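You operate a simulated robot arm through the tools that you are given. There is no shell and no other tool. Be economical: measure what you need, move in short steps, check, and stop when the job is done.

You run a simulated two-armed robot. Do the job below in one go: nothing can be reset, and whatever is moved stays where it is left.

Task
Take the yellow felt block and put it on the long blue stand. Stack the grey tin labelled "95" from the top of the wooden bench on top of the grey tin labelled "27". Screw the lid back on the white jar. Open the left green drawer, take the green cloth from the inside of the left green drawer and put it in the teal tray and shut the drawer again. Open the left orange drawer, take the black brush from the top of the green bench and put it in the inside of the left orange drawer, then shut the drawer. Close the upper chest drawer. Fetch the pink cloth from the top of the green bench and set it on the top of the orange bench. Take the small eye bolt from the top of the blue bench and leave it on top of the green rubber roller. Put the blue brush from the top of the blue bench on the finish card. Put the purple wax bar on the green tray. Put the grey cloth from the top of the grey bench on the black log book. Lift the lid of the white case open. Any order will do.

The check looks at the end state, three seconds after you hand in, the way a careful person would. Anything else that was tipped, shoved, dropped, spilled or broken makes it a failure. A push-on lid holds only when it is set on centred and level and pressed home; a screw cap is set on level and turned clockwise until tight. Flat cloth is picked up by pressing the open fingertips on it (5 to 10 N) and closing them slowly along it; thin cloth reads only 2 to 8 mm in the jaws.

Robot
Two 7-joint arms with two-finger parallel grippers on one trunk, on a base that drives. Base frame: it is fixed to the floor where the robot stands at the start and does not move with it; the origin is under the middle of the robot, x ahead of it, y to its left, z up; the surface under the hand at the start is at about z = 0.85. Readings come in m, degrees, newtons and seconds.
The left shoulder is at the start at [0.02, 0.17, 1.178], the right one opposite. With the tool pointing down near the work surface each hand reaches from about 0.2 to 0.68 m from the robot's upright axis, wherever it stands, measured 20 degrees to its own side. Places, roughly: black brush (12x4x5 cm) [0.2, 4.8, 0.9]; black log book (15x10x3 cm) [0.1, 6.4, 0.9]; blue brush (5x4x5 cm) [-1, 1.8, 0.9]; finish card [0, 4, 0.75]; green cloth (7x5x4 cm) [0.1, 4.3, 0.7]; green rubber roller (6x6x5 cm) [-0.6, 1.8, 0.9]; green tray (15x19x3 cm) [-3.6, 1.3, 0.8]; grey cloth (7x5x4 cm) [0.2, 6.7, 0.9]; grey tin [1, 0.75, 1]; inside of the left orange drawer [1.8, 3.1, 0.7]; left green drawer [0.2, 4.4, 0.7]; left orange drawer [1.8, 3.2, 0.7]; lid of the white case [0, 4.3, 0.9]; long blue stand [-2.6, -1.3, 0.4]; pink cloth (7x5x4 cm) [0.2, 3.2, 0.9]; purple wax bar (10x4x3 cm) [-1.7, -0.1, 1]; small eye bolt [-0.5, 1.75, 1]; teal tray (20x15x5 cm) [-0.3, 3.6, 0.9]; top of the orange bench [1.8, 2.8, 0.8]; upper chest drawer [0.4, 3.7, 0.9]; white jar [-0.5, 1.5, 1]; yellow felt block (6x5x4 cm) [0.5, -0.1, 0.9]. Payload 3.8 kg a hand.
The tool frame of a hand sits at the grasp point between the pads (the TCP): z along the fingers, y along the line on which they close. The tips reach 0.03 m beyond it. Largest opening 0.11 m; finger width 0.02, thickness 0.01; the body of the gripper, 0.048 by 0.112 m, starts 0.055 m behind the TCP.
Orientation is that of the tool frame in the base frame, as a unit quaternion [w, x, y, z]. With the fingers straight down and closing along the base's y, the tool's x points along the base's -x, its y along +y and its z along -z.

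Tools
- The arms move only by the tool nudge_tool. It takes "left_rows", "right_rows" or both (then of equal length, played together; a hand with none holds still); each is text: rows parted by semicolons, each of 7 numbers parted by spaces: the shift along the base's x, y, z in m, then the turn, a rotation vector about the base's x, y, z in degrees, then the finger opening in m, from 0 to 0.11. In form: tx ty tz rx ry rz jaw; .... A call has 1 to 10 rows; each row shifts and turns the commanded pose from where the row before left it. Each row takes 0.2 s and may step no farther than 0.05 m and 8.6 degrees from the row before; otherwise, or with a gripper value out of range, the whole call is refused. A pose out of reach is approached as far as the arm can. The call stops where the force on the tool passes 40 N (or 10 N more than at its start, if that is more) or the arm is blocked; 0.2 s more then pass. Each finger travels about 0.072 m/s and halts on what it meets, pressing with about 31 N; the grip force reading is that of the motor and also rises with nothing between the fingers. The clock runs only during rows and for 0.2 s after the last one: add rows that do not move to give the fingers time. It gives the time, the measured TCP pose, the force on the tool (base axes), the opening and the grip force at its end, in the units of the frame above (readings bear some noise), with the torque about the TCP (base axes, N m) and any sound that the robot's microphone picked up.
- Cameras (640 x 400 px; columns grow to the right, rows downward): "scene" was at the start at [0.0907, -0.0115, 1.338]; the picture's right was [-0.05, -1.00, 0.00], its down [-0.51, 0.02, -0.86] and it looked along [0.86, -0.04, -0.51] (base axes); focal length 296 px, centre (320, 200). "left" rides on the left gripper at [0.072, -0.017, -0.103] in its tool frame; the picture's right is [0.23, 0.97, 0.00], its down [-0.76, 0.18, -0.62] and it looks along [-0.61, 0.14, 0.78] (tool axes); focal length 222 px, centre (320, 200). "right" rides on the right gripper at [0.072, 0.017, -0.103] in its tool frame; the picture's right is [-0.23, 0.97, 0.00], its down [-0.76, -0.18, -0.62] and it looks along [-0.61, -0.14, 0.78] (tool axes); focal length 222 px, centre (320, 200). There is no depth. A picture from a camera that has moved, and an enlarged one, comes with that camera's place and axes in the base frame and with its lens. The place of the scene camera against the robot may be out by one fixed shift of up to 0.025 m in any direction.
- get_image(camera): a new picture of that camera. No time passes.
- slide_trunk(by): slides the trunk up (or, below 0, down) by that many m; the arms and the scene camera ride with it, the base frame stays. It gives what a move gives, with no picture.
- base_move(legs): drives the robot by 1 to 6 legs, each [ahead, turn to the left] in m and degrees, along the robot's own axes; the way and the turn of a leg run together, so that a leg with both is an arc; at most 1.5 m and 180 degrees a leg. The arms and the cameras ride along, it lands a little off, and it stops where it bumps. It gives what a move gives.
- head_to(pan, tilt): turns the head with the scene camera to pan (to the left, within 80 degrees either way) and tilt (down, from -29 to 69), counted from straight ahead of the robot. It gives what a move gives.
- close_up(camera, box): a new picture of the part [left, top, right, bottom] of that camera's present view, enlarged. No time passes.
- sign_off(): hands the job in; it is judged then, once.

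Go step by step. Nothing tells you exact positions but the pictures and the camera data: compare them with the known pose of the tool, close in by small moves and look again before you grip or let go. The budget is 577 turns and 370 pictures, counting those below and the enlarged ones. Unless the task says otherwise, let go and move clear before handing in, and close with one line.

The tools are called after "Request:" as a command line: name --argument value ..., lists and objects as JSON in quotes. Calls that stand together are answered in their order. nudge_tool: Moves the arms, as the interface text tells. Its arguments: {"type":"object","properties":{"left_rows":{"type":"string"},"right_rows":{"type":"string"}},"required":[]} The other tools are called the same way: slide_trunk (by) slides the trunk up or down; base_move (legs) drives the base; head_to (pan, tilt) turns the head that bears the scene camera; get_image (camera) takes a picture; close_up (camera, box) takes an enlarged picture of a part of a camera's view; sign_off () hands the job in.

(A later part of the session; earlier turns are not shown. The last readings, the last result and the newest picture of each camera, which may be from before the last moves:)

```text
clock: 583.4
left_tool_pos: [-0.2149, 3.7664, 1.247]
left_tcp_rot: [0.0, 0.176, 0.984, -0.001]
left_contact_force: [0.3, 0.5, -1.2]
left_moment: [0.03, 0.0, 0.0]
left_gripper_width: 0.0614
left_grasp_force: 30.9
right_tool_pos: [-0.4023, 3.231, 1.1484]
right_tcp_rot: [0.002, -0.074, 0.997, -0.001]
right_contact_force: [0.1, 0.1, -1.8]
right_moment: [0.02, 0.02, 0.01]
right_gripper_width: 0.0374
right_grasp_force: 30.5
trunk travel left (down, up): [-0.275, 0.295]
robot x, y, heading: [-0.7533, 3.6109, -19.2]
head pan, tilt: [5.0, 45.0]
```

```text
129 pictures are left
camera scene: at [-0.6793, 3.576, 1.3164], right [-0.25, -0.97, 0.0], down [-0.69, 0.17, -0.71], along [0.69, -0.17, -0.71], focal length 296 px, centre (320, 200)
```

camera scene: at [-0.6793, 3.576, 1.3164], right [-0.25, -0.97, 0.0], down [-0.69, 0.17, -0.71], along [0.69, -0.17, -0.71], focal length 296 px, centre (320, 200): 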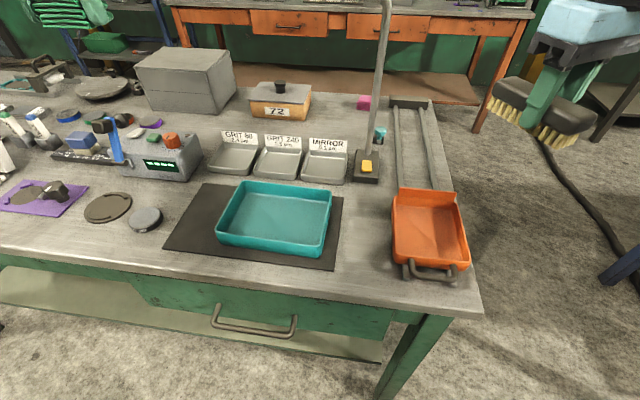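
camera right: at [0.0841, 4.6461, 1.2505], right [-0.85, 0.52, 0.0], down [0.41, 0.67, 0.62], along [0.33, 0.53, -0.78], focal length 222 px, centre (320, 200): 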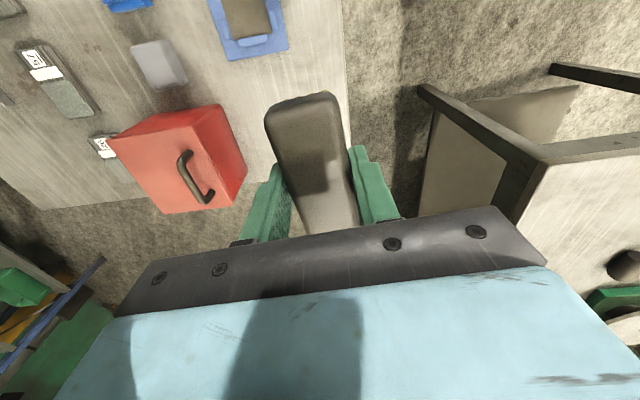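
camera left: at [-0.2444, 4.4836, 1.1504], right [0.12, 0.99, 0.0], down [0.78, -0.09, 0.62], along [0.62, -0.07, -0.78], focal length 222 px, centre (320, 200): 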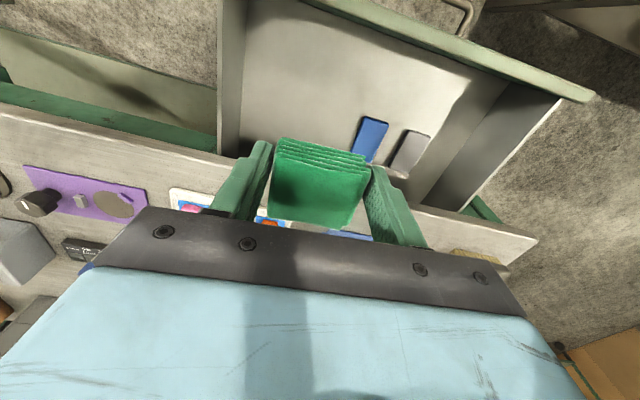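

Request:
nudge_tool --left_rows "-0.005 -0.04 -0.02 0 0 0 0.02; -0.005 -0.04 -0.02 0 0 0 0.02; -0.005 -0.04 -0.02 0 0 0 0.02; -0.005 -0.04 -0.02 0 0 0 0.02; -0.005 -0.033 -0.02 0 0 0 0.02; 0 0 -0.04 0 0 0 0.02; 0 0 -0.04 0 0 0 0.02; 0 0 0 0 0 0 0.02"

Request:
get_image --camera "left"

Request:
get_image --camera "scene"

```text
clock: 585.2
left_tool_pos: [-0.2398, 3.5715, 1.0662]
left_tcp_rot: [0.0, 0.176, 0.984, -0.001]
left_contact_force: [0.1, -0.1, -0.3]
left_moment: [-0.01, 0.01, -0.01]
left_gripper_width: 0.0613
left_grasp_force: 31.2
right_tool_pos: [-0.4031, 3.2294, 1.1481]
right_tcp_rot: [0.001, -0.074, 0.997, -0.001]
right_contact_force: [0.1, 0.3, -1.1]
right_moment: [-0.01, 0.0, -0.02]
right_gripper_width: 0.0374
right_grasp_force: 30.9
trunk travel left (down, up): [-0.275, 0.295]
robot x, y, heading: [-0.7557, 3.6069, -19.3]
head pan, tilt: [5.0, 45.0]
```

```text
128 pictures are left
camera left: at [-0.315, 3.5807, 1.1714], right [0.12, 0.99, 0.0], down [0.77, -0.1, 0.62], along [0.62, -0.08, -0.78], focal length 222 px, centre (320, 200)
```

left: 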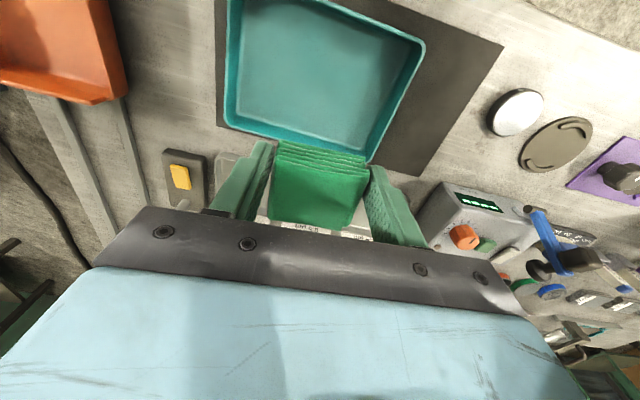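

```text
127 pictures are left
camera scene: at [-0.6792, 3.5761, 1.3164], right [-0.24, -0.97, 0.0], down [-0.69, 0.17, -0.71], along [0.69, -0.17, -0.71], focal length 296 px, centre (320, 200)
```

scene: 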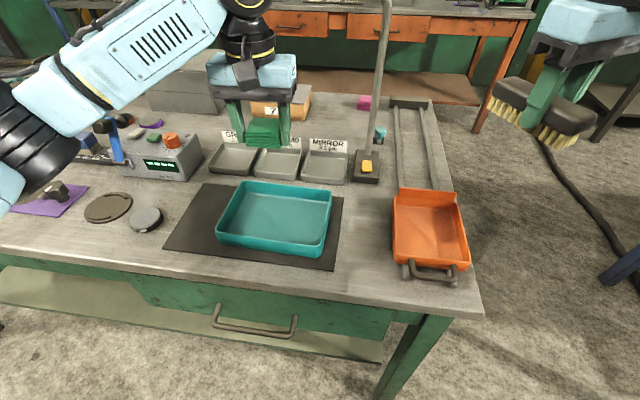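

Request:
nudge_tool --left_rows "-0.0125 0.0025 -0.02 0 0 0 0.02; -0.0125 0.0025 -0.04 0 0 0 0.02; 0 0 -0.04 0 0 0 0.02; 0 0 -0.025 0 0 0 0.02; 0 0 0 0 0 0 0.02"

Request:
get_image --camera "left"

Request:
close_up --camera "scene" --box '[160, 110, 400, 280]'

```text
clock: 586.4
left_tool_pos: [-0.2661, 3.5781, 0.9407]
left_tcp_rot: [0.001, 0.176, 0.984, -0.001]
left_contact_force: [1.2, 0.9, -0.7]
left_moment: [0.0, 0.01, 0.0]
left_gripper_width: 0.0611
left_grasp_force: 30.5
right_tool_pos: [-0.4033, 3.2295, 1.1477]
right_tcp_rot: [0.001, -0.073, 0.997, -0.001]
right_contact_force: [-0.2, 0.6, -1.2]
right_moment: [0.01, 0.0, 0.03]
right_gripper_width: 0.0373
right_grasp_force: 31.1
trunk travel left (down, up): [-0.275, 0.295]
robot x, y, heading: [-0.7561, 3.6119, -19.1]
head pan, tilt: [5.0, 45.0]
```

```text
126 pictures are left
camera left: at [-0.3409, 3.587, 1.0445], right [0.12, 0.99, 0.0], down [0.78, -0.1, 0.62], along [0.62, -0.08, -0.78], focal length 222 px, centre (320, 200)
```

left: 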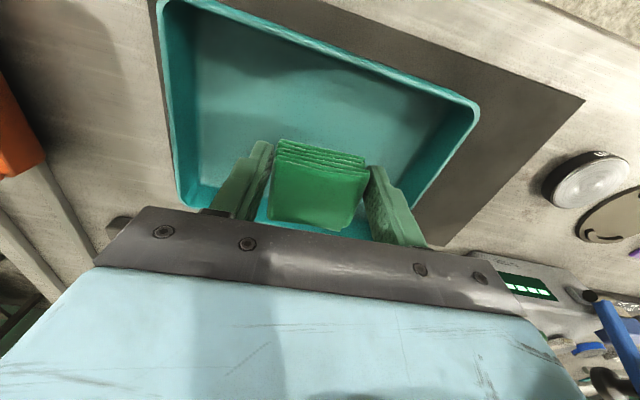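

```text
2.35 times, centred on (280, 195) of scene
camera zoom: at [-0.6791, 3.576, 1.3164], right [-0.24, -0.97, 0.0], down [-0.69, 0.17, -0.71], along [0.69, -0.17, -0.71], focal length 695 px, centre (414, 212)
```

zoom: 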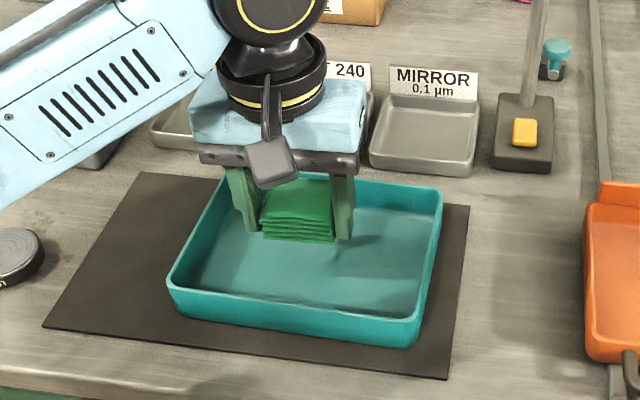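

Request:
nudge_tool --left_rows "-0.018 0.006 -0.01 0 0 0 0.02; 0 0 -0.015 0 0 0 0.02; 0 0 -0.01 0 0 0 0.02; 0 0 -0.006 0 0 0 0.02; 0 0 0 0 0 0 0.02"

```text
clock: 587.6
left_tool_pos: [-0.2832, 3.5841, 0.9007]
left_tcp_rot: [0.001, 0.177, 0.984, -0.002]
left_contact_force: [-0.1, -0.2, -0.6]
left_moment: [-0.03, 0.02, -0.01]
left_gripper_width: 0.0611
left_grasp_force: 31.1
right_tool_pos: [-0.4027, 3.2309, 1.1475]
right_tcp_rot: [0.001, -0.075, 0.997, -0.001]
right_contact_force: [-0.7, 0.4, -1.8]
right_moment: [0.02, 0.01, 0.03]
right_gripper_width: 0.0376
right_grasp_force: 30.9
trunk travel left (down, up): [-0.275, 0.295]
robot x, y, heading: [-0.7572, 3.6103, -19.1]
head pan, tilt: [5.0, 45.0]
```

Request:
nudge_tool --left_rows "0 0 -0.004 0 0 0 0.02; 0 0 -0.003 0 0 0 0.02; 0 0 -0.003 0 0 0 0.02; 0 0 0 0 0 0 0.02"

Request:
close_up --camera "scene" --box '[160, 110, 400, 280]'

```text
clock: 588.6
left_tool_pos: [-0.2819, 3.5835, 0.8911]
left_tcp_rot: [0.003, 0.176, 0.984, -0.002]
left_contact_force: [-0.1, 0.9, 13.6]
left_moment: [0.18, -0.11, -0.03]
left_gripper_width: 0.0612
left_grasp_force: 30.9
right_tool_pos: [-0.4037, 3.2309, 1.1489]
right_tcp_rot: [0.001, -0.074, 0.997, -0.001]
right_contact_force: [-0.3, 0.0, -1.3]
right_moment: [0.03, -0.01, 0.01]
right_gripper_width: 0.0378
right_grasp_force: 31.4
trunk travel left (down, up): [-0.275, 0.295]
robot x, y, heading: [-0.7575, 3.6109, -19.2]
head pan, tilt: [5.0, 45.0]
```

```text
2.35 times, centred on (280, 195) of scene
camera zoom: at [-0.68, 3.5762, 1.3166], right [-0.24, -0.97, 0.0], down [-0.69, 0.17, -0.71], along [0.69, -0.17, -0.71], focal length 695 px, centre (414, 212)
```

zoom: 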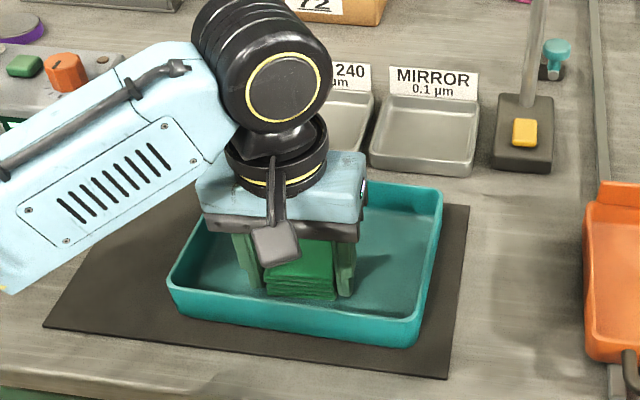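

The cloth rests in the tray. I open the left fingers and rise.

Request:
nudge_tool --left_rows "0 0 0.001 0 0 0 0.04; 0 0 0 0 0 0 0.07; 0 0 0 0 0 0 0.085; 0 0 0 0 0 0 0.085; 0 0 0.03 0 0 0 0.085; 0 0 0.045 0 0 0 0.085; 0 0 0.045 0 0 0 0.085; 0 0 0.045 0 0 0 0.085; 0 0 0.045 0 0 0 0.085; 0 0 0.045 0 0 0 0.085"

Request:
get_image --camera "left"

```text
clock: 590.8
left_tool_pos: [-0.2854, 3.5845, 1.1474]
left_tcp_rot: [0.001, 0.177, 0.984, 0.0]
left_contact_force: [0.1, -0.2, 0.4]
left_moment: [-0.04, -0.01, 0.02]
left_gripper_width: 0.0851
left_grasp_force: 0.0
right_tool_pos: [-0.4032, 3.2287, 1.1473]
right_tcp_rot: [0.001, -0.074, 0.997, -0.001]
right_contact_force: [-0.9, 0.7, -1.3]
right_moment: [0.01, -0.03, -0.02]
right_gripper_width: 0.0373
right_grasp_force: 31.1
trunk travel left (down, up): [-0.275, 0.295]
robot x, y, heading: [-0.7564, 3.612, -19.3]
head pan, tilt: [5.0, 45.0]
```

```text
123 pictures are left
camera left: at [-0.3607, 3.5931, 1.2517], right [0.12, 0.99, 0.0], down [0.78, -0.1, 0.62], along [0.62, -0.08, -0.78], focal length 222 px, centre (320, 200)
```

left: 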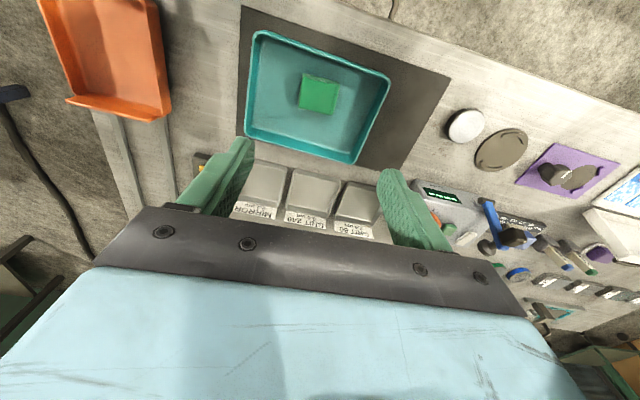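

Green cloth placed. Now I go round to the east aisle for the pink cloth, keeping the brush in the right hand.

Request:
base_move --legs '[[0, -91], [0.72, 0], [0, 90], [1.5, 0], [0.05, 0], [0, 90]]'

Request:
base_move --legs '[[0.68, 0], [0, 90], [0.12, 0]]'

Request:
head_to --pan 5 --tilt 45

Request:
get_image --camera "scene"

```text
clock: 613.8
left_tool_pos: [0.5088, 2.8505, 1.1459]
left_tcp_rot: [0.001, -0.552, 0.834, 0.0]
left_contact_force: [0.4, 0.7, 0.0]
left_moment: [0.03, 0.0, 0.02]
left_gripper_width: 0.085
left_grasp_force: 0.1
right_tool_pos: [0.8575, 2.7172, 1.1478]
right_tcp_rot: [-0.001, 0.742, -0.671, 0.0]
right_contact_force: [0.4, 0.4, -0.5]
right_moment: [-0.02, -0.03, -0.01]
right_gripper_width: 0.0377
right_grasp_force: 30.8
trunk travel left (down, up): [-0.275, 0.295]
robot x, y, heading: [0.4627, 2.3819, 68.1]
head pan, tilt: [5.0, 45.0]
```

```text
clock: 622.2
left_tool_pos: [0.1364, 3.1058, 1.1459]
left_tcp_rot: [-0.001, 0.979, -0.202, -0.001]
left_contact_force: [0.5, -0.3, 0.2]
left_moment: [0.01, -0.04, 0.02]
left_gripper_width: 0.0851
left_grasp_force: 0.1
right_tool_pos: [0.2739, 3.4539, 1.1475]
right_tcp_rot: [-0.001, 0.999, 0.047, -0.001]
right_contact_force: [0.1, 1.4, -1.7]
right_moment: [0.0, -0.05, 0.01]
right_gripper_width: 0.0375
right_grasp_force: 31.0
trunk travel left (down, up): [-0.275, 0.295]
robot x, y, heading: [0.6106, 3.0544, 157.8]
head pan, tilt: [5.0, 45.0]
```

```text
clock: 622.8
left_tool_pos: [0.1379, 3.1057, 1.1473]
left_tcp_rot: [-0.001, 0.979, -0.202, -0.001]
left_contact_force: [-0.7, -0.6, -0.4]
left_moment: [0.02, -0.03, 0.0]
left_gripper_width: 0.0848
left_grasp_force: 0.2
right_tool_pos: [0.2752, 3.4523, 1.1481]
right_tcp_rot: [-0.001, 0.999, 0.047, -0.001]
right_contact_force: [0.0, -0.6, -0.8]
right_moment: [-0.01, 0.0, -0.01]
right_gripper_width: 0.0374
right_grasp_force: 31.0
trunk travel left (down, up): [-0.275, 0.295]
robot x, y, heading: [0.6088, 3.055, 157.9]
head pan, tilt: [5.0, 45.0]
```

```text
122 pictures are left
camera scene: at [0.4909, 3.0786, 1.3164], right [0.3, 0.95, 0.0], down [0.68, -0.21, -0.71], along [-0.68, 0.21, -0.71], focal length 296 px, centre (320, 200)
```

scene: 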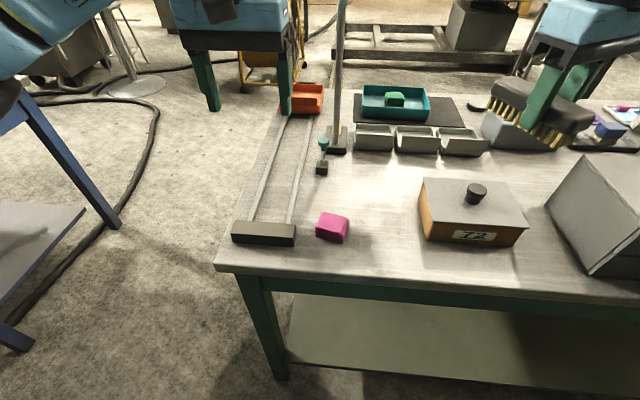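

Request:
nudge_tool --left_rows "0.003 0.035 -0.03 0 0 0 0.095; 0.003 0.035 -0.03 0 0 0 0.095; 0.003 0.03 -0.03 0 0 0 0.095; 0 0 -0.03 0 0 0 0.095; 0 0 0 0 0 0 0.095"

Request:
get_image --camera "left"

```text
clock: 624.0
left_tool_pos: [0.1465, 3.2063, 1.0249]
left_tcp_rot: [-0.002, 0.979, -0.203, -0.001]
left_contact_force: [-0.6, -0.3, -0.2]
left_moment: [0.01, 0.02, -0.02]
left_gripper_width: 0.0949
left_grasp_force: 0.1
right_tool_pos: [0.2745, 3.4523, 1.1484]
right_tcp_rot: [0.0, 0.999, 0.046, 0.0]
right_contact_force: [-0.4, 0.8, -1.4]
right_moment: [0.03, 0.01, 0.0]
right_gripper_width: 0.0374
right_grasp_force: 30.8
trunk travel left (down, up): [-0.275, 0.295]
robot x, y, heading: [0.6106, 3.0538, 157.4]
head pan, tilt: [5.0, 45.0]
```

```text
121 pictures are left
camera left: at [0.218, 3.1928, 1.1297], right [-0.18, -0.98, 0.0], down [-0.77, 0.14, 0.62], along [-0.61, 0.11, -0.78], focal length 222 px, centre (320, 200)
```

left: 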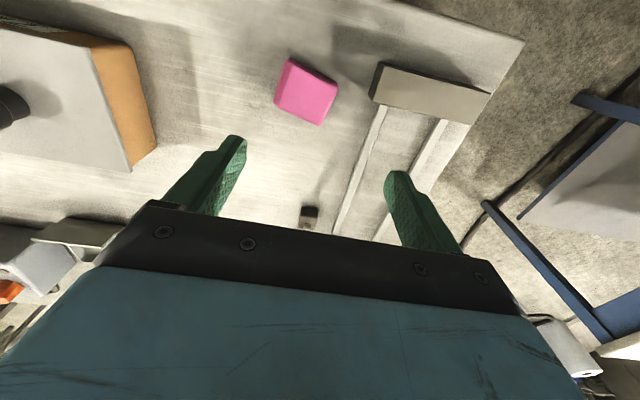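

Request:
nudge_tool --left_rows "0.01 0.0045 -0.03 0 0 -4 0.09; 0.01 0.0045 -0.04 0 0 -4 0.09; 0 0 -0.04 0 0 0 0.09; 0 0 -0.02 0 0 0 0.09; 0 0 0 0 0 0 0.09"

Request:
get_image --camera "left"

```text
clock: 625.2
left_tool_pos: [0.1651, 3.2153, 0.8961]
left_tcp_rot: [0.0, 0.963, -0.271, 0.0]
left_contact_force: [-0.8, -0.1, 0.4]
left_moment: [-0.01, 0.02, 0.01]
left_gripper_width: 0.09
left_grasp_force: 0.0
right_tool_pos: [0.2747, 3.4528, 1.1478]
right_tcp_rot: [-0.001, 0.999, 0.047, 0.0]
right_contact_force: [-0.5, 0.5, -1.4]
right_moment: [0.01, -0.01, 0.0]
right_gripper_width: 0.0376
right_grasp_force: 31.1
trunk travel left (down, up): [-0.275, 0.295]
robot x, y, heading: [0.6109, 3.0565, 157.6]
head pan, tilt: [5.0, 45.0]
```

```text
120 pictures are left
camera left: at [0.2349, 3.1904, 1.0007], right [-0.31, -0.95, 0.0], down [-0.74, 0.24, 0.62], along [-0.59, 0.2, -0.78], focal length 222 px, centre (320, 200)
```

left: 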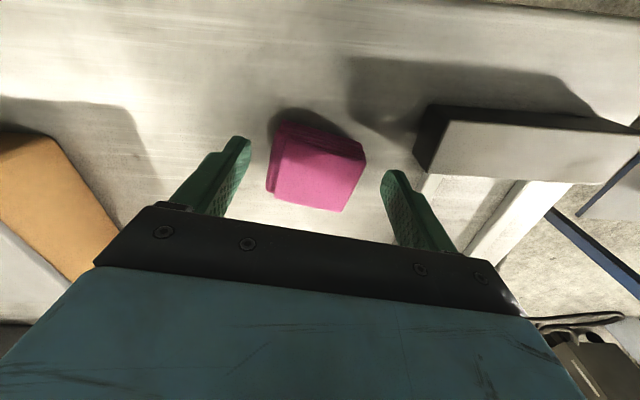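

Request:
nudge_tool --left_rows "0 0 -0.008 0 0 0 0.08; 0 0 0 0 0 0 0.07; 0 0 0 0 0 0 0.06; 0 0 0 0 0 0 0.045; 0 0 0 0 0 0 0.03; 0 0 0 0 0 0 0.02; 0 0 0 0 0 0 0.02"

Request:
nudge_tool --left_rows "0 0 0.02 0 0 0 0.02; 0 0 0.045 0 0 0 0.02; 0 0 0.045 0 0 0 0.02; 0 0 0.045 0 0 0 0.02; 0 0 0.045 0 0 0 0.02; 0 0 0.045 0 0 0 0.02; 0.03 -0.01 0.02 0 0 0 0.02; 0.03 -0.01 0 0 0 0 0.02; 0 0 0 0 0 0 0.02"

Request:
get_image --camera "left"

```text
clock: 626.8
left_tool_pos: [0.165, 3.2146, 0.8894]
left_tcp_rot: [-0.001, 0.962, -0.272, -0.001]
left_contact_force: [-0.5, 1.0, 2.5]
left_moment: [0.03, 0.06, -0.02]
left_gripper_width: 0.062
left_grasp_force: 30.9
right_tool_pos: [0.275, 3.4521, 1.1467]
right_tcp_rot: [-0.001, 0.999, 0.047, -0.001]
right_contact_force: [0.0, 0.3, -1.3]
right_moment: [0.0, -0.03, 0.02]
right_gripper_width: 0.0374
right_grasp_force: 30.9
trunk travel left (down, up): [-0.275, 0.295]
robot x, y, heading: [0.6062, 3.0561, 157.6]
head pan, tilt: [5.0, 45.0]
```

```text
clock: 628.8
left_tool_pos: [0.2277, 3.1931, 1.1543]
left_tcp_rot: [-0.001, 0.963, -0.271, -0.001]
left_contact_force: [0.1, 0.2, -0.9]
left_moment: [-0.01, 0.01, 0.04]
left_gripper_width: 0.0614
left_grasp_force: 31.3
right_tool_pos: [0.2749, 3.4538, 1.1479]
right_tcp_rot: [-0.001, 0.999, 0.048, -0.001]
right_contact_force: [0.1, 0.3, -2.1]
right_moment: [-0.02, -0.05, -0.01]
right_gripper_width: 0.0376
right_grasp_force: 30.2
trunk travel left (down, up): [-0.275, 0.295]
robot x, y, heading: [0.6088, 3.0532, 157.8]
head pan, tilt: [5.0, 45.0]
```

```text
119 pictures are left
camera left: at [0.2972, 3.1698, 1.258], right [-0.31, -0.95, 0.0], down [-0.74, 0.24, 0.62], along [-0.59, 0.2, -0.78], focal length 222 px, centre (320, 200)
```

left: 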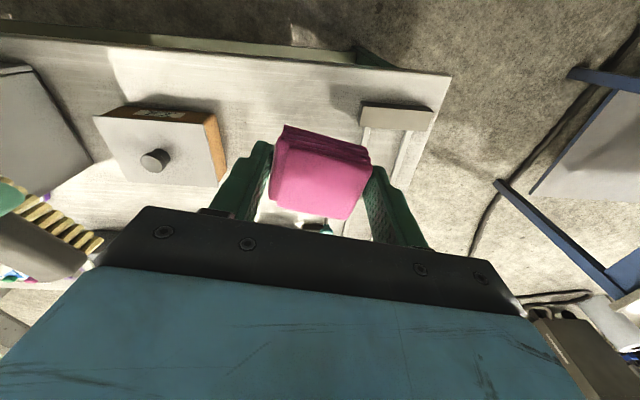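

Pink cloth in the left hand, black brush in the right. I turn round to the orange bench and look.

Request:
base_move --legs '[[0, 180]]'

Request:
head_to --pan 5 --tilt 30

Request:
get_image --camera "scene"

```text
clock: 636.5
left_tool_pos: [0.9841, 2.9026, 1.1539]
left_tcp_rot: [0.001, 0.286, 0.958, 0.0]
left_contact_force: [-0.2, 0.0, -0.8]
left_moment: [0.0, 0.02, 0.0]
left_gripper_width: 0.061
left_grasp_force: 31.0
right_tool_pos: [0.9297, 2.6447, 1.1476]
right_tcp_rot: [0.001, -0.031, 1.0, -0.001]
right_contact_force: [0.4, 1.0, -1.4]
right_moment: [-0.02, 0.03, 0.01]
right_gripper_width: 0.0376
right_grasp_force: 30.8
trunk travel left (down, up): [-0.275, 0.295]
robot x, y, heading: [0.6102, 3.0533, -24.2]
head pan, tilt: [5.0, 45.0]
```

```text
clock: 637.3
left_tool_pos: [0.9841, 2.9019, 1.1541]
left_tcp_rot: [0.001, 0.286, 0.958, -0.002]
left_contact_force: [-0.3, -0.2, -0.7]
left_moment: [-0.03, 0.02, 0.0]
left_gripper_width: 0.061
left_grasp_force: 31.3
right_tool_pos: [0.9296, 2.6448, 1.1473]
right_tcp_rot: [0.001, -0.031, 1.0, -0.001]
right_contact_force: [0.6, -1.1, -1.7]
right_moment: [0.02, 0.02, -0.03]
right_gripper_width: 0.0376
right_grasp_force: 30.9
trunk travel left (down, up): [-0.275, 0.295]
robot x, y, heading: [0.608, 3.0516, -23.8]
head pan, tilt: [5.0, 30.0]
```

```text
118 pictures are left
camera scene: at [0.6926, 3.0082, 1.3389], right [-0.33, -0.95, 0.0], down [-0.47, 0.16, -0.87], along [0.82, -0.28, -0.5], focal length 296 px, centre (320, 200)
```

scene: 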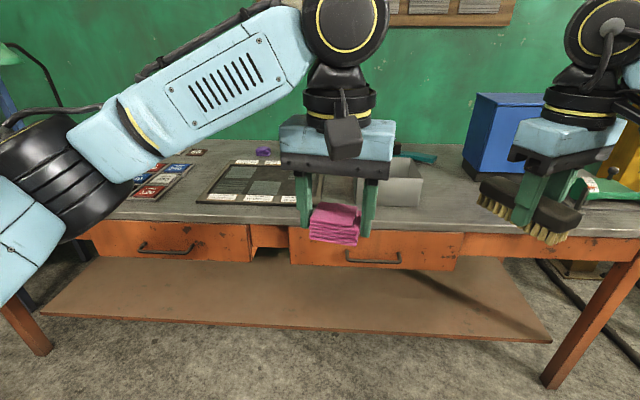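

Request:
base_move --legs '[[0, 4], [0.4, 0]]'

Request:
head_to --pan 0 --tilt 42

Request:
get_image --camera "scene"

Request:
get_image --camera "left"

```text
clock: 640.3
left_tool_pos: [1.3787, 2.7878, 1.1537]
left_tcp_rot: [0.0, 0.253, 0.968, -0.001]
left_contact_force: [-0.4, -0.2, -1.2]
left_moment: [0.02, 0.0, -0.01]
left_gripper_width: 0.0608
left_grasp_force: 30.8
right_tool_pos: [1.342, 2.5267, 1.1475]
right_tcp_rot: [0.0, -0.066, 0.998, -0.001]
right_contact_force: [0.4, 0.1, -0.9]
right_moment: [0.04, 0.03, -0.01]
right_gripper_width: 0.0374
right_grasp_force: 31.1
trunk travel left (down, up): [-0.275, 0.295]
robot x, y, heading: [0.9904, 2.9102, -19.7]
head pan, tilt: [5.0, 30.0]
```

```text
clock: 641.0
left_tool_pos: [1.3783, 2.7881, 1.1529]
left_tcp_rot: [0.002, 0.252, 0.968, -0.001]
left_contact_force: [0.1, 0.4, -1.1]
left_moment: [-0.01, -0.02, -0.02]
left_gripper_width: 0.061
left_grasp_force: 31.1
right_tool_pos: [1.3421, 2.5277, 1.1478]
right_tcp_rot: [0.001, -0.066, 0.998, -0.001]
right_contact_force: [-0.4, -0.4, -0.9]
right_moment: [0.03, 0.02, -0.01]
right_gripper_width: 0.0375
right_grasp_force: 30.8
trunk travel left (down, up): [-0.275, 0.295]
robot x, y, heading: [0.9933, 2.9132, -20.1]
head pan, tilt: [0.0, 42.0]
```

```text
117 pictures are left
camera scene: at [1.0705, 2.8698, 1.3207], right [-0.34, -0.94, 0.0], down [-0.63, 0.23, -0.74], along [0.7, -0.26, -0.67], focal length 296 px, centre (320, 200)
```

scene: 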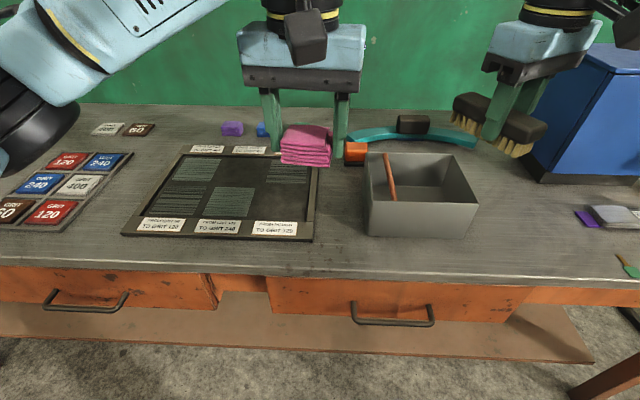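

```text
116 pictures are left
camera left: at [1.3054, 2.8085, 1.258], right [0.28, 0.96, 0.0], down [0.75, -0.22, 0.62], along [0.6, -0.18, -0.78], focal length 222 px, centre (320, 200)
```

left: 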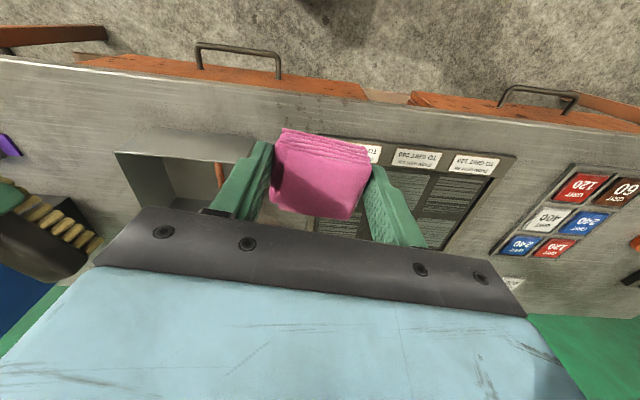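

A free spot lies in front between the board and the grey box, about (1.45,2.68). I move the pink cloth above it.

Request:
nudge_tool --left_rows "0.018 -0.028 -0.03 0 0 3 0.02; 0.018 -0.028 -0.03 0 0 3 0.02; 0.018 -0.028 -0.03 0 0 3 0.02; 0.017 -0.027 -0.03 0 0 0 0.02; 0 0 -0.04 0 0 0 0.02; 0 0 0 0 0 0 0.02"

Request:
get_image --camera "scene"

Request:
get_image --camera "left"

```text
clock: 642.4
left_tool_pos: [1.4503, 2.6752, 0.9967]
left_tcp_rot: [0.001, 0.176, 0.984, -0.001]
left_contact_force: [-1.1, 1.0, 0.4]
left_moment: [0.01, 0.01, -0.02]
left_gripper_width: 0.0608
left_grasp_force: 30.9
right_tool_pos: [1.3402, 2.5276, 1.148]
right_tcp_rot: [0.001, -0.066, 0.998, -0.001]
right_contact_force: [-0.1, 0.2, 0.0]
right_moment: [0.02, 0.01, 0.02]
right_gripper_width: 0.0374
right_grasp_force: 30.7
trunk travel left (down, up): [-0.275, 0.295]
robot x, y, heading: [0.994, 2.915, -20.1]
head pan, tilt: [0.0, 42.0]
```

```text
115 pictures are left
camera scene: at [1.0704, 2.8696, 1.3207], right [-0.34, -0.94, 0.0], down [-0.63, 0.23, -0.74], along [0.7, -0.26, -0.67], focal length 296 px, centre (320, 200)
```

scene: 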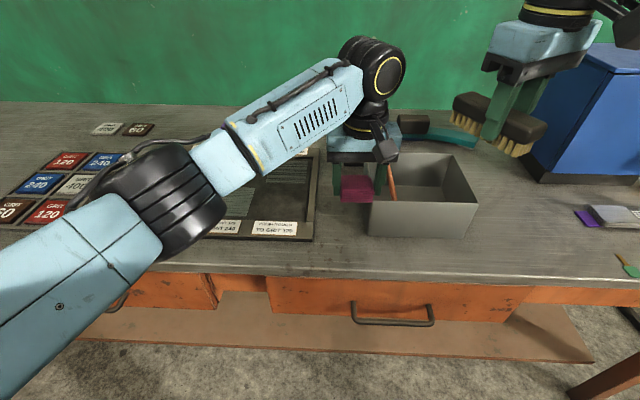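

```text
114 pictures are left
camera left: at [1.3754, 2.6837, 1.1005], right [0.13, 0.99, 0.0], down [0.77, -0.1, 0.62], along [0.62, -0.08, -0.78], focal length 222 px, centre (320, 200)
```

left: 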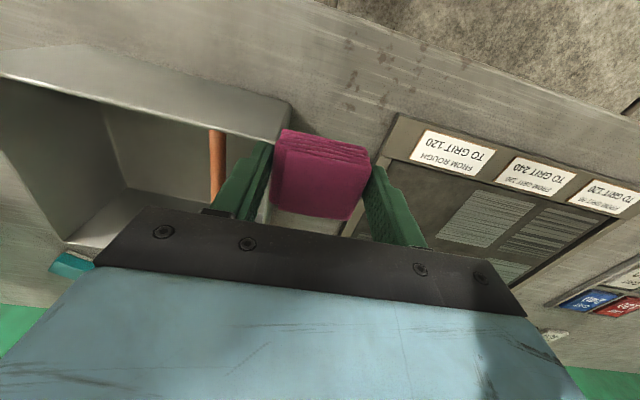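

The grey box is too near; I shift 4 cm away from it and lower.

Request:
nudge_tool --left_rows "0.0055 0.0385 0 0 0 0 0.02; 0 0 -0.04 0 0 0 0.02; 0 0 -0.04 0 0 0 0.02; 0 0 0 0 0 0 0.02"

Request:
get_image --camera "left"

Request:
get_image --camera "scene"

```text
clock: 643.4
left_tool_pos: [1.4552, 2.7145, 0.9127]
left_tcp_rot: [0.002, 0.177, 0.984, -0.001]
left_contact_force: [0.2, 0.2, -0.9]
left_moment: [-0.04, 0.0, -0.01]
left_gripper_width: 0.0609
left_grasp_force: 31.1
right_tool_pos: [1.3406, 2.5268, 1.1467]
right_tcp_rot: [0.001, -0.066, 0.998, 0.0]
right_contact_force: [-0.3, -0.3, -2.1]
right_moment: [0.04, 0.01, 0.03]
right_gripper_width: 0.0374
right_grasp_force: 31.2
trunk travel left (down, up): [-0.275, 0.295]
robot x, y, heading: [0.9956, 2.9145, -19.9]
head pan, tilt: [0.0, 42.0]
```

```text
113 pictures are left
camera left: at [1.3788, 2.7239, 1.0173], right [0.12, 0.99, 0.0], down [0.77, -0.1, 0.63], along [0.62, -0.08, -0.78], focal length 222 px, centre (320, 200)
```

left: 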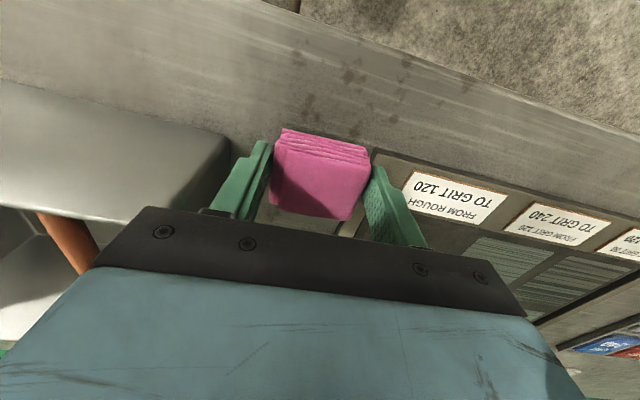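

```text
112 pictures are left
camera scene: at [1.0705, 2.8695, 1.3207], right [-0.34, -0.94, 0.0], down [-0.63, 0.23, -0.74], along [0.7, -0.26, -0.67], focal length 296 px, centre (320, 200)
```

scene: 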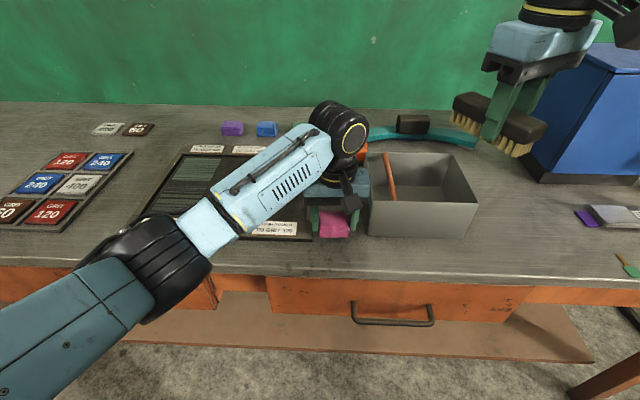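

Request:
nudge_tool --left_rows "-0.004 0.001 -0.03 0 0 0 0.02; 0 0 -0.02 0 0 0 0.02; 0 0 -0.008 0 0 0 0.02; 0 0 -0.006 0 0 0 0.02; 0 0 0 0 0 0 0.02"

Request:
get_image --camera "left"

```text
clock: 643.9
left_tool_pos: [1.4509, 2.7131, 0.8871]
left_tcp_rot: [0.005, 0.179, 0.984, -0.003]
left_contact_force: [-4.3, 3.0, 11.9]
left_moment: [0.3, 0.35, -0.01]
left_gripper_width: 0.0609
left_grasp_force: 30.5
right_tool_pos: [1.3412, 2.5264, 1.147]
right_tcp_rot: [0.001, -0.066, 0.998, -0.001]
right_contact_force: [0.0, 0.5, -1.1]
right_moment: [0.01, 0.05, -0.05]
right_gripper_width: 0.0376
right_grasp_force: 31.3
trunk travel left (down, up): [-0.275, 0.295]
robot x, y, heading: [0.9939, 2.9113, -20.0]
head pan, tilt: [0.0, 42.0]
stopped in row 2 (left hand): the force on the tool passed its limit at 46 N (the readings are from after the stop); the commanded pose is now the measured one
```

```text
111 pictures are left
camera left: at [1.3752, 2.7239, 0.9911], right [0.13, 0.99, -0.01], down [0.77, -0.09, 0.63], along [0.63, -0.09, -0.78], focal length 222 px, centre (320, 200)
```

left: 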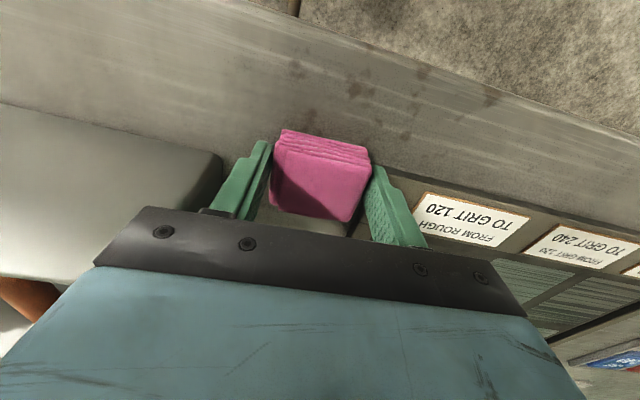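

The bench top is at 0.85, so it touched earlier than expected, close to the board's corner. I lift slightly, shift 3 cm toward the front, and set it down.

Request:
nudge_tool --left_rows "0 0 0.015 0 0 0 0.02; -0.0145 0.001 0 0 0 0 0.02; -0.0145 0.001 0 0 0 0 0.02; 0 0 -0.01 0 0 0 0.02; 0 0 -0.003 0 0 0 0.02; 0 0 0 0 0 0 0.02"

Request:
get_image --camera "left"

```text
clock: 645.3
left_tool_pos: [1.4227, 2.7165, 0.8872]
left_tcp_rot: [0.005, 0.177, 0.984, -0.002]
left_contact_force: [0.2, 0.1, 0.2]
left_moment: [-0.01, -0.02, -0.02]
left_gripper_width: 0.0609
left_grasp_force: 31.1
right_tool_pos: [1.342, 2.5278, 1.1475]
right_tcp_rot: [0.001, -0.066, 0.998, -0.001]
right_contact_force: [-0.4, -0.2, -1.5]
right_moment: [-0.01, 0.04, 0.02]
right_gripper_width: 0.0374
right_grasp_force: 31.1
trunk travel left (down, up): [-0.275, 0.295]
robot x, y, heading: [0.9957, 2.9137, -20.1]
head pan, tilt: [0.0, 42.0]
```

```text
110 pictures are left
camera left: at [1.3471, 2.7261, 0.9913], right [0.13, 0.99, -0.01], down [0.77, -0.09, 0.63], along [0.63, -0.08, -0.78], focal length 222 px, centre (320, 200)
```

left: 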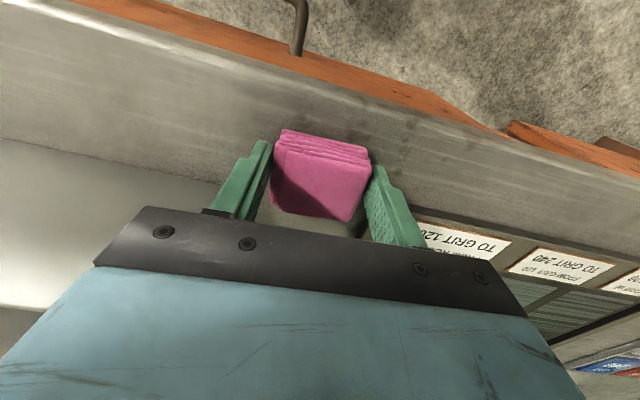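

Request:
nudge_tool --left_rows "0.006 -0.002 -0.005 0 0 0 0.02; 0 0 -0.005 0 0 0 0.02; 0 0 -0.004 0 0 0 0.02; 0 0 0 0 0 0 0.02"

```text
clock: 645.9
left_tool_pos: [1.4293, 2.7126, 0.8871]
left_tcp_rot: [0.009, 0.179, 0.984, -0.006]
left_contact_force: [-3.4, 5.0, 16.2]
left_moment: [0.53, 0.23, 0.05]
left_gripper_width: 0.0609
left_grasp_force: 30.6
right_tool_pos: [1.3415, 2.5281, 1.1471]
right_tcp_rot: [0.001, -0.066, 0.998, -0.001]
right_contact_force: [0.6, -0.5, -0.9]
right_moment: [0.0, 0.05, -0.01]
right_gripper_width: 0.0375
right_grasp_force: 31.1
trunk travel left (down, up): [-0.275, 0.295]
robot x, y, heading: [0.9964, 2.9116, -20.3]
head pan, tilt: [0.0, 42.0]
stopped in row 2 (left hand): the force on the tool passed its limit at 46 N (the readings are from after the stop); the commanded pose is now the measured one
```

Request:
nudge_tool --left_rows "0 0 0.001 0 0 0 0.04; 0 0 0 0 0 0 0.07; 0 0 0 0 0 0 0.085; 0 0 0 0 0 0 0.085; 0 0 0.03 0 0 0 0.085; 0 0 0.045 0 0 0 0.085; 0 0 0.045 0 0 0 0.085; 0 0 0.045 0 0 0 0.085; 0 0 0.045 0 0 0 0.085; 0 0 0.03 0 0 0 0.085"

Request:
get_image --camera "left"

```text
clock: 648.1
left_tool_pos: [1.4279, 2.7126, 1.1264]
left_tcp_rot: [0.007, 0.18, 0.984, -0.005]
left_contact_force: [0.0, 0.1, 0.2]
left_moment: [-0.02, 0.02, 0.0]
left_gripper_width: 0.0851
left_grasp_force: 0.0
right_tool_pos: [1.3403, 2.5277, 1.1469]
right_tcp_rot: [0.001, -0.066, 0.998, 0.0]
right_contact_force: [1.1, -0.3, -1.4]
right_moment: [-0.02, 0.0, -0.01]
right_gripper_width: 0.0374
right_grasp_force: 30.6
trunk travel left (down, up): [-0.275, 0.295]
robot x, y, heading: [0.9943, 2.9124, -20.1]
head pan, tilt: [0.0, 42.0]
```

```text
109 pictures are left
camera left: at [1.3522, 2.7229, 1.2301], right [0.13, 0.99, -0.01], down [0.77, -0.09, 0.63], along [0.63, -0.09, -0.77], focal length 222 px, centre (320, 200)
```

left: 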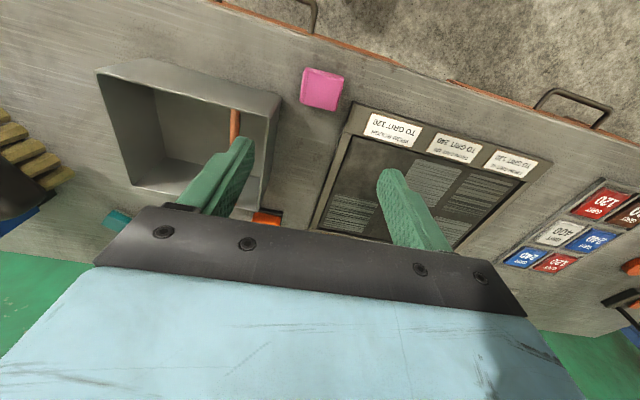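

The pink cloth is on the orange bench. Now the left orange drawer: I shift north along the aisle so the left hand can take its handle.

Request:
base_move --legs '[[-0.08, 0], [0, 90], [0.23, 0], [0, -90]]'

Request:
slide_trunk --by -0.12

Request:
head_to --pan 20 --tilt 45

Request:
get_image --camera "scene"

```text
clock: 658.2
left_tool_pos: [1.4328, 2.9752, 1.126]
left_tcp_rot: [0.008, 0.155, 0.988, -0.006]
left_contact_force: [-0.3, -0.1, 0.0]
left_moment: [-0.01, -0.03, -0.01]
left_gripper_width: 0.0849
left_grasp_force: 0.1
right_tool_pos: [1.3536, 2.7876, 1.1474]
right_tcp_rot: [0.001, -0.09, 0.996, -0.001]
right_contact_force: [-1.0, 0.2, -1.0]
right_moment: [0.02, -0.02, -0.01]
right_gripper_width: 0.0375
right_grasp_force: 31.2
trunk travel left (down, up): [-0.275, 0.295]
robot x, y, heading: [0.9876, 3.1561, -17.3]
head pan, tilt: [0.0, 42.0]
```

```text
clock: 659.7
left_tool_pos: [1.4325, 2.9754, 1.0062]
left_tcp_rot: [0.008, 0.156, 0.988, -0.005]
left_contact_force: [0.0, -0.5, 0.6]
left_moment: [-0.02, 0.03, -0.01]
left_gripper_width: 0.0849
left_grasp_force: 0.0
right_tool_pos: [1.3533, 2.7879, 1.0282]
right_tcp_rot: [0.001, -0.089, 0.996, -0.001]
right_contact_force: [1.0, -0.6, -0.6]
right_moment: [0.02, 0.04, 0.0]
right_gripper_width: 0.0376
right_grasp_force: 31.3
trunk travel left (down, up): [-0.155, 0.415]
robot x, y, heading: [0.9847, 3.1572, -17.3]
head pan, tilt: [0.0, 42.0]
```

```text
clock: 660.5
left_tool_pos: [1.4323, 2.9754, 1.0062]
left_tcp_rot: [0.009, 0.155, 0.988, -0.006]
left_contact_force: [0.7, 0.6, -0.1]
left_moment: [0.0, 0.0, 0.0]
left_gripper_width: 0.0846
left_grasp_force: 0.1
right_tool_pos: [1.3545, 2.7872, 1.0286]
right_tcp_rot: [0.001, -0.089, 0.996, 0.0]
right_contact_force: [-0.3, 0.4, -0.7]
right_moment: [0.02, 0.02, 0.0]
right_gripper_width: 0.0376
right_grasp_force: 31.1
trunk travel left (down, up): [-0.155, 0.415]
robot x, y, heading: [0.9863, 3.1582, -17.5]
head pan, tilt: [20.0, 45.0]
```

```text
108 pictures are left
camera scene: at [1.0683, 3.1463, 1.1964], right [0.04, -1.0, 0.0], down [-0.71, -0.03, -0.71], along [0.71, 0.03, -0.71], focal length 296 px, centre (320, 200)
```

scene: 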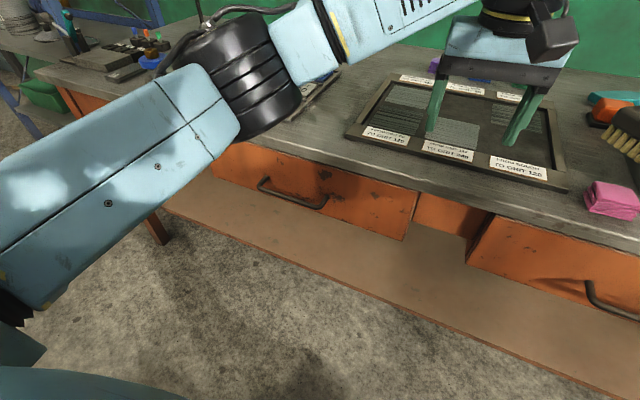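

The left drawer's handle is at about (1.536,3.241). I level and quarter-turn the left hand while moving it above.

Request:
nudge_tool --left_rows "0.006 0.027 0 0.84 0.92 0 0.062; 0.006 0.027 0 0 0 8.5 0.062; 0.006 0.027 0 0 0 8.5 0.062; 0.006 0.027 0 0 0 8.5 0.062; 0.006 0.027 0 0 0 8.5 0.062; 0.006 0.027 0 0 0 8.5 0.062; 0.006 0.027 0 0 0 8.5 0.062; 0.006 0.027 0 0 0 8.5 0.062; 0.006 0.027 0 0 0 8.5 0.062; 0.006 0.027 0 0 0 8.5 0.062"

Request:
nudge_tool --left_rows "0.012 0.002 -0.03 0 0 8.5 0.062; 0.012 0.002 -0.04 0 0 3 0.062; 0 0 -0.04 0 0 0 0.062; 0 0 0 0 0 0 0.062"

Request:
get_image --camera "left"

```text
clock: 662.7
left_tool_pos: [1.4907, 3.2473, 1.0086]
left_tcp_rot: [-0.001, -0.49, 0.872, -0.001]
left_contact_force: [-0.8, 0.0, 1.2]
left_moment: [0.02, 0.01, 0.01]
left_gripper_width: 0.062
left_grasp_force: 0.1
right_tool_pos: [1.354, 2.7884, 1.0277]
right_tcp_rot: [0.001, -0.09, 0.996, -0.001]
right_contact_force: [-0.7, -0.9, -1.3]
right_moment: [0.0, 0.03, 0.0]
right_gripper_width: 0.0376
right_grasp_force: 30.8
trunk travel left (down, up): [-0.155, 0.415]
robot x, y, heading: [0.9856, 3.1548, -17.6]
head pan, tilt: [20.0, 45.0]
```

```text
clock: 663.7
left_tool_pos: [1.516, 3.2498, 0.8945]
left_tcp_rot: [-0.001, -0.574, 0.819, 0.0]
left_contact_force: [-0.1, -0.1, -0.3]
left_moment: [0.03, 0.0, 0.0]
left_gripper_width: 0.0619
left_grasp_force: 0.1
right_tool_pos: [1.353, 2.7875, 1.0284]
right_tcp_rot: [0.001, -0.09, 0.996, 0.0]
right_contact_force: [0.2, -0.4, -1.6]
right_moment: [0.03, 0.04, -0.02]
right_gripper_width: 0.0375
right_grasp_force: 30.2
trunk travel left (down, up): [-0.155, 0.415]
robot x, y, heading: [0.9905, 3.1582, -17.6]
head pan, tilt: [20.0, 45.0]
```

```text
107 pictures are left
camera left: at [1.5057, 3.1764, 0.9996], right [-0.99, 0.12, 0.0], down [0.09, 0.78, 0.62], along [0.07, 0.62, -0.78], focal length 222 px, centre (320, 200)
```

left: 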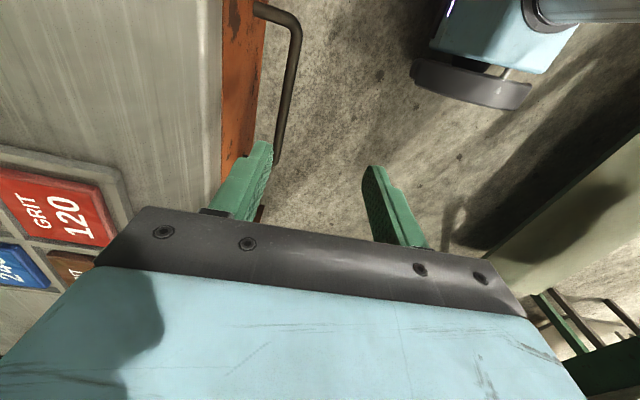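

Request:
nudge_tool --left_rows "0.012 -0.0044 0 0 0 0 0.062; 0 0 -0.045 0 0 0 0.062; 0 0 -0.045 0 0 0 0.062; 0 0 -0.035 0 0 0 0.062; 0 0 -0.02 0 0 0 0.062; 0 0 -0.013 0 0 0 0.062; 0 0 0 0 0 0 0.062"

Request:
get_image --camera "left"

```text
clock: 665.3
left_tool_pos: [1.5292, 3.246, 0.7358]
left_tcp_rot: [-0.001, -0.575, 0.818, 0.0]
left_contact_force: [0.2, -0.7, 0.5]
left_moment: [0.02, -0.03, 0.0]
left_gripper_width: 0.0621
left_grasp_force: 0.2
right_tool_pos: [1.3531, 2.7876, 1.0282]
right_tcp_rot: [0.001, -0.09, 0.996, -0.001]
right_contact_force: [-1.6, 0.5, -1.3]
right_moment: [-0.01, 0.03, -0.01]
right_gripper_width: 0.0374
right_grasp_force: 30.8
trunk travel left (down, up): [-0.155, 0.415]
robot x, y, heading: [0.9891, 3.155, -17.7]
head pan, tilt: [20.0, 45.0]
```

```text
106 pictures are left
camera left: at [1.5197, 3.1724, 0.842], right [-0.99, 0.12, 0.0], down [0.09, 0.78, 0.62], along [0.07, 0.62, -0.78], focal length 222 px, centre (320, 200)
```

left: 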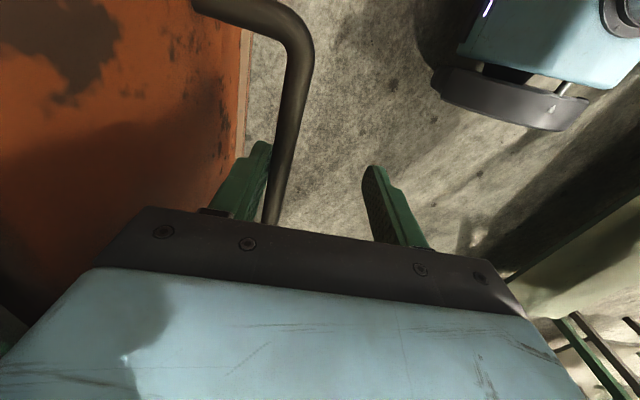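

Same picture as before. I close onto the bar and pull.

Request:
nudge_tool --left_rows "0 0 0 0 0 0 0.045; 0 0 0 0 0 0 0.03; 0 0 0 0 0 0 0.03; -0.014 0.005 0 0 0 0 0.03; -0.014 0.005 0 0 0 0 0.03; -0.014 0.005 0 0 0 0 0.03; 0 0 0 0 0 0 0.03"

Request:
get_image --camera "scene"

```text
clock: 666.9
left_tool_pos: [1.4867, 3.2643, 0.7382]
left_tcp_rot: [-0.002, -0.576, 0.817, 0.001]
left_contact_force: [4.4, 16.6, -11.8]
left_moment: [-1.63, -1.59, -0.16]
left_gripper_width: 0.0431
left_grasp_force: 13.7
right_tool_pos: [1.3552, 2.7893, 1.0265]
right_tcp_rot: [0.001, -0.09, 0.996, -0.001]
right_contact_force: [-0.3, 0.7, -1.2]
right_moment: [0.02, -0.01, 0.0]
right_gripper_width: 0.0377
right_grasp_force: 30.8
trunk travel left (down, up): [-0.155, 0.415]
robot x, y, heading: [0.9868, 3.1551, -17.7]
head pan, tilt: [20.0, 45.0]
```

```text
105 pictures are left
camera scene: at [1.0692, 3.1482, 1.1962], right [0.05, -1.0, 0.0], down [-0.71, -0.03, -0.71], along [0.71, 0.03, -0.71], focal length 296 px, centre (320, 200)
```

scene: 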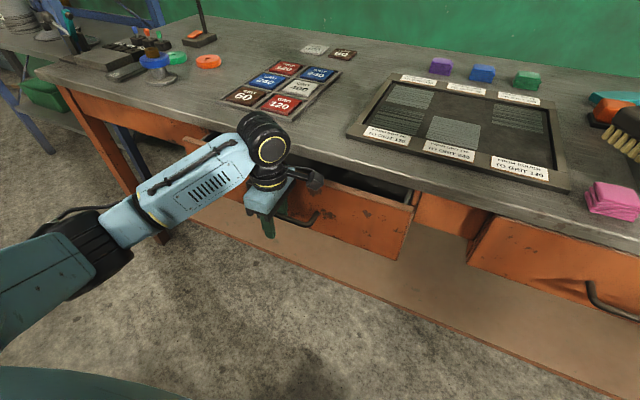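

It opens. I keep pulling.

Request:
nudge_tool --left_rows "-0.018 0.006 0 0 0 0 0.03; -0.018 0.006 0 0 0 0 0.03; -0.018 0.006 0 0 0 0 0.03; -0.018 0.006 0 0 0 0 0.03; -0.018 0.006 0 0 0 0 0.03; -0.018 0.006 0 0 0 0 0.03; -0.018 0.006 0 0 0 0 0.03; -0.018 0.006 0 0 0 0 0.03; 0 0 0 0 0 0 0.03"

Request:
get_image --camera "scene"

```text
clock: 668.9
left_tool_pos: [1.3431, 3.3114, 0.7387]
left_tcp_rot: [0.0, -0.574, 0.819, -0.002]
left_contact_force: [6.1, 21.1, 9.0]
left_moment: [-1.62, -1.83, 0.06]
left_gripper_width: 0.043
left_grasp_force: 12.3
right_tool_pos: [1.354, 2.7896, 1.0278]
right_tcp_rot: [0.001, -0.089, 0.996, -0.001]
right_contact_force: [0.1, 0.1, -1.6]
right_moment: [0.0, 0.0, 0.01]
right_gripper_width: 0.0374
right_grasp_force: 31.4
trunk travel left (down, up): [-0.155, 0.415]
robot x, y, heading: [0.9863, 3.1531, -17.2]
head pan, tilt: [20.0, 45.0]
```

```text
104 pictures are left
camera scene: at [1.0681, 3.1482, 1.1964], right [0.05, -1.0, 0.0], down [-0.71, -0.03, -0.71], along [0.71, 0.03, -0.71], focal length 296 px, centre (320, 200)
```

scene: 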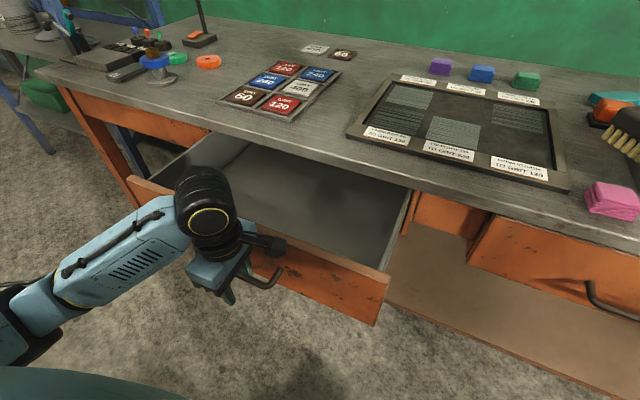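

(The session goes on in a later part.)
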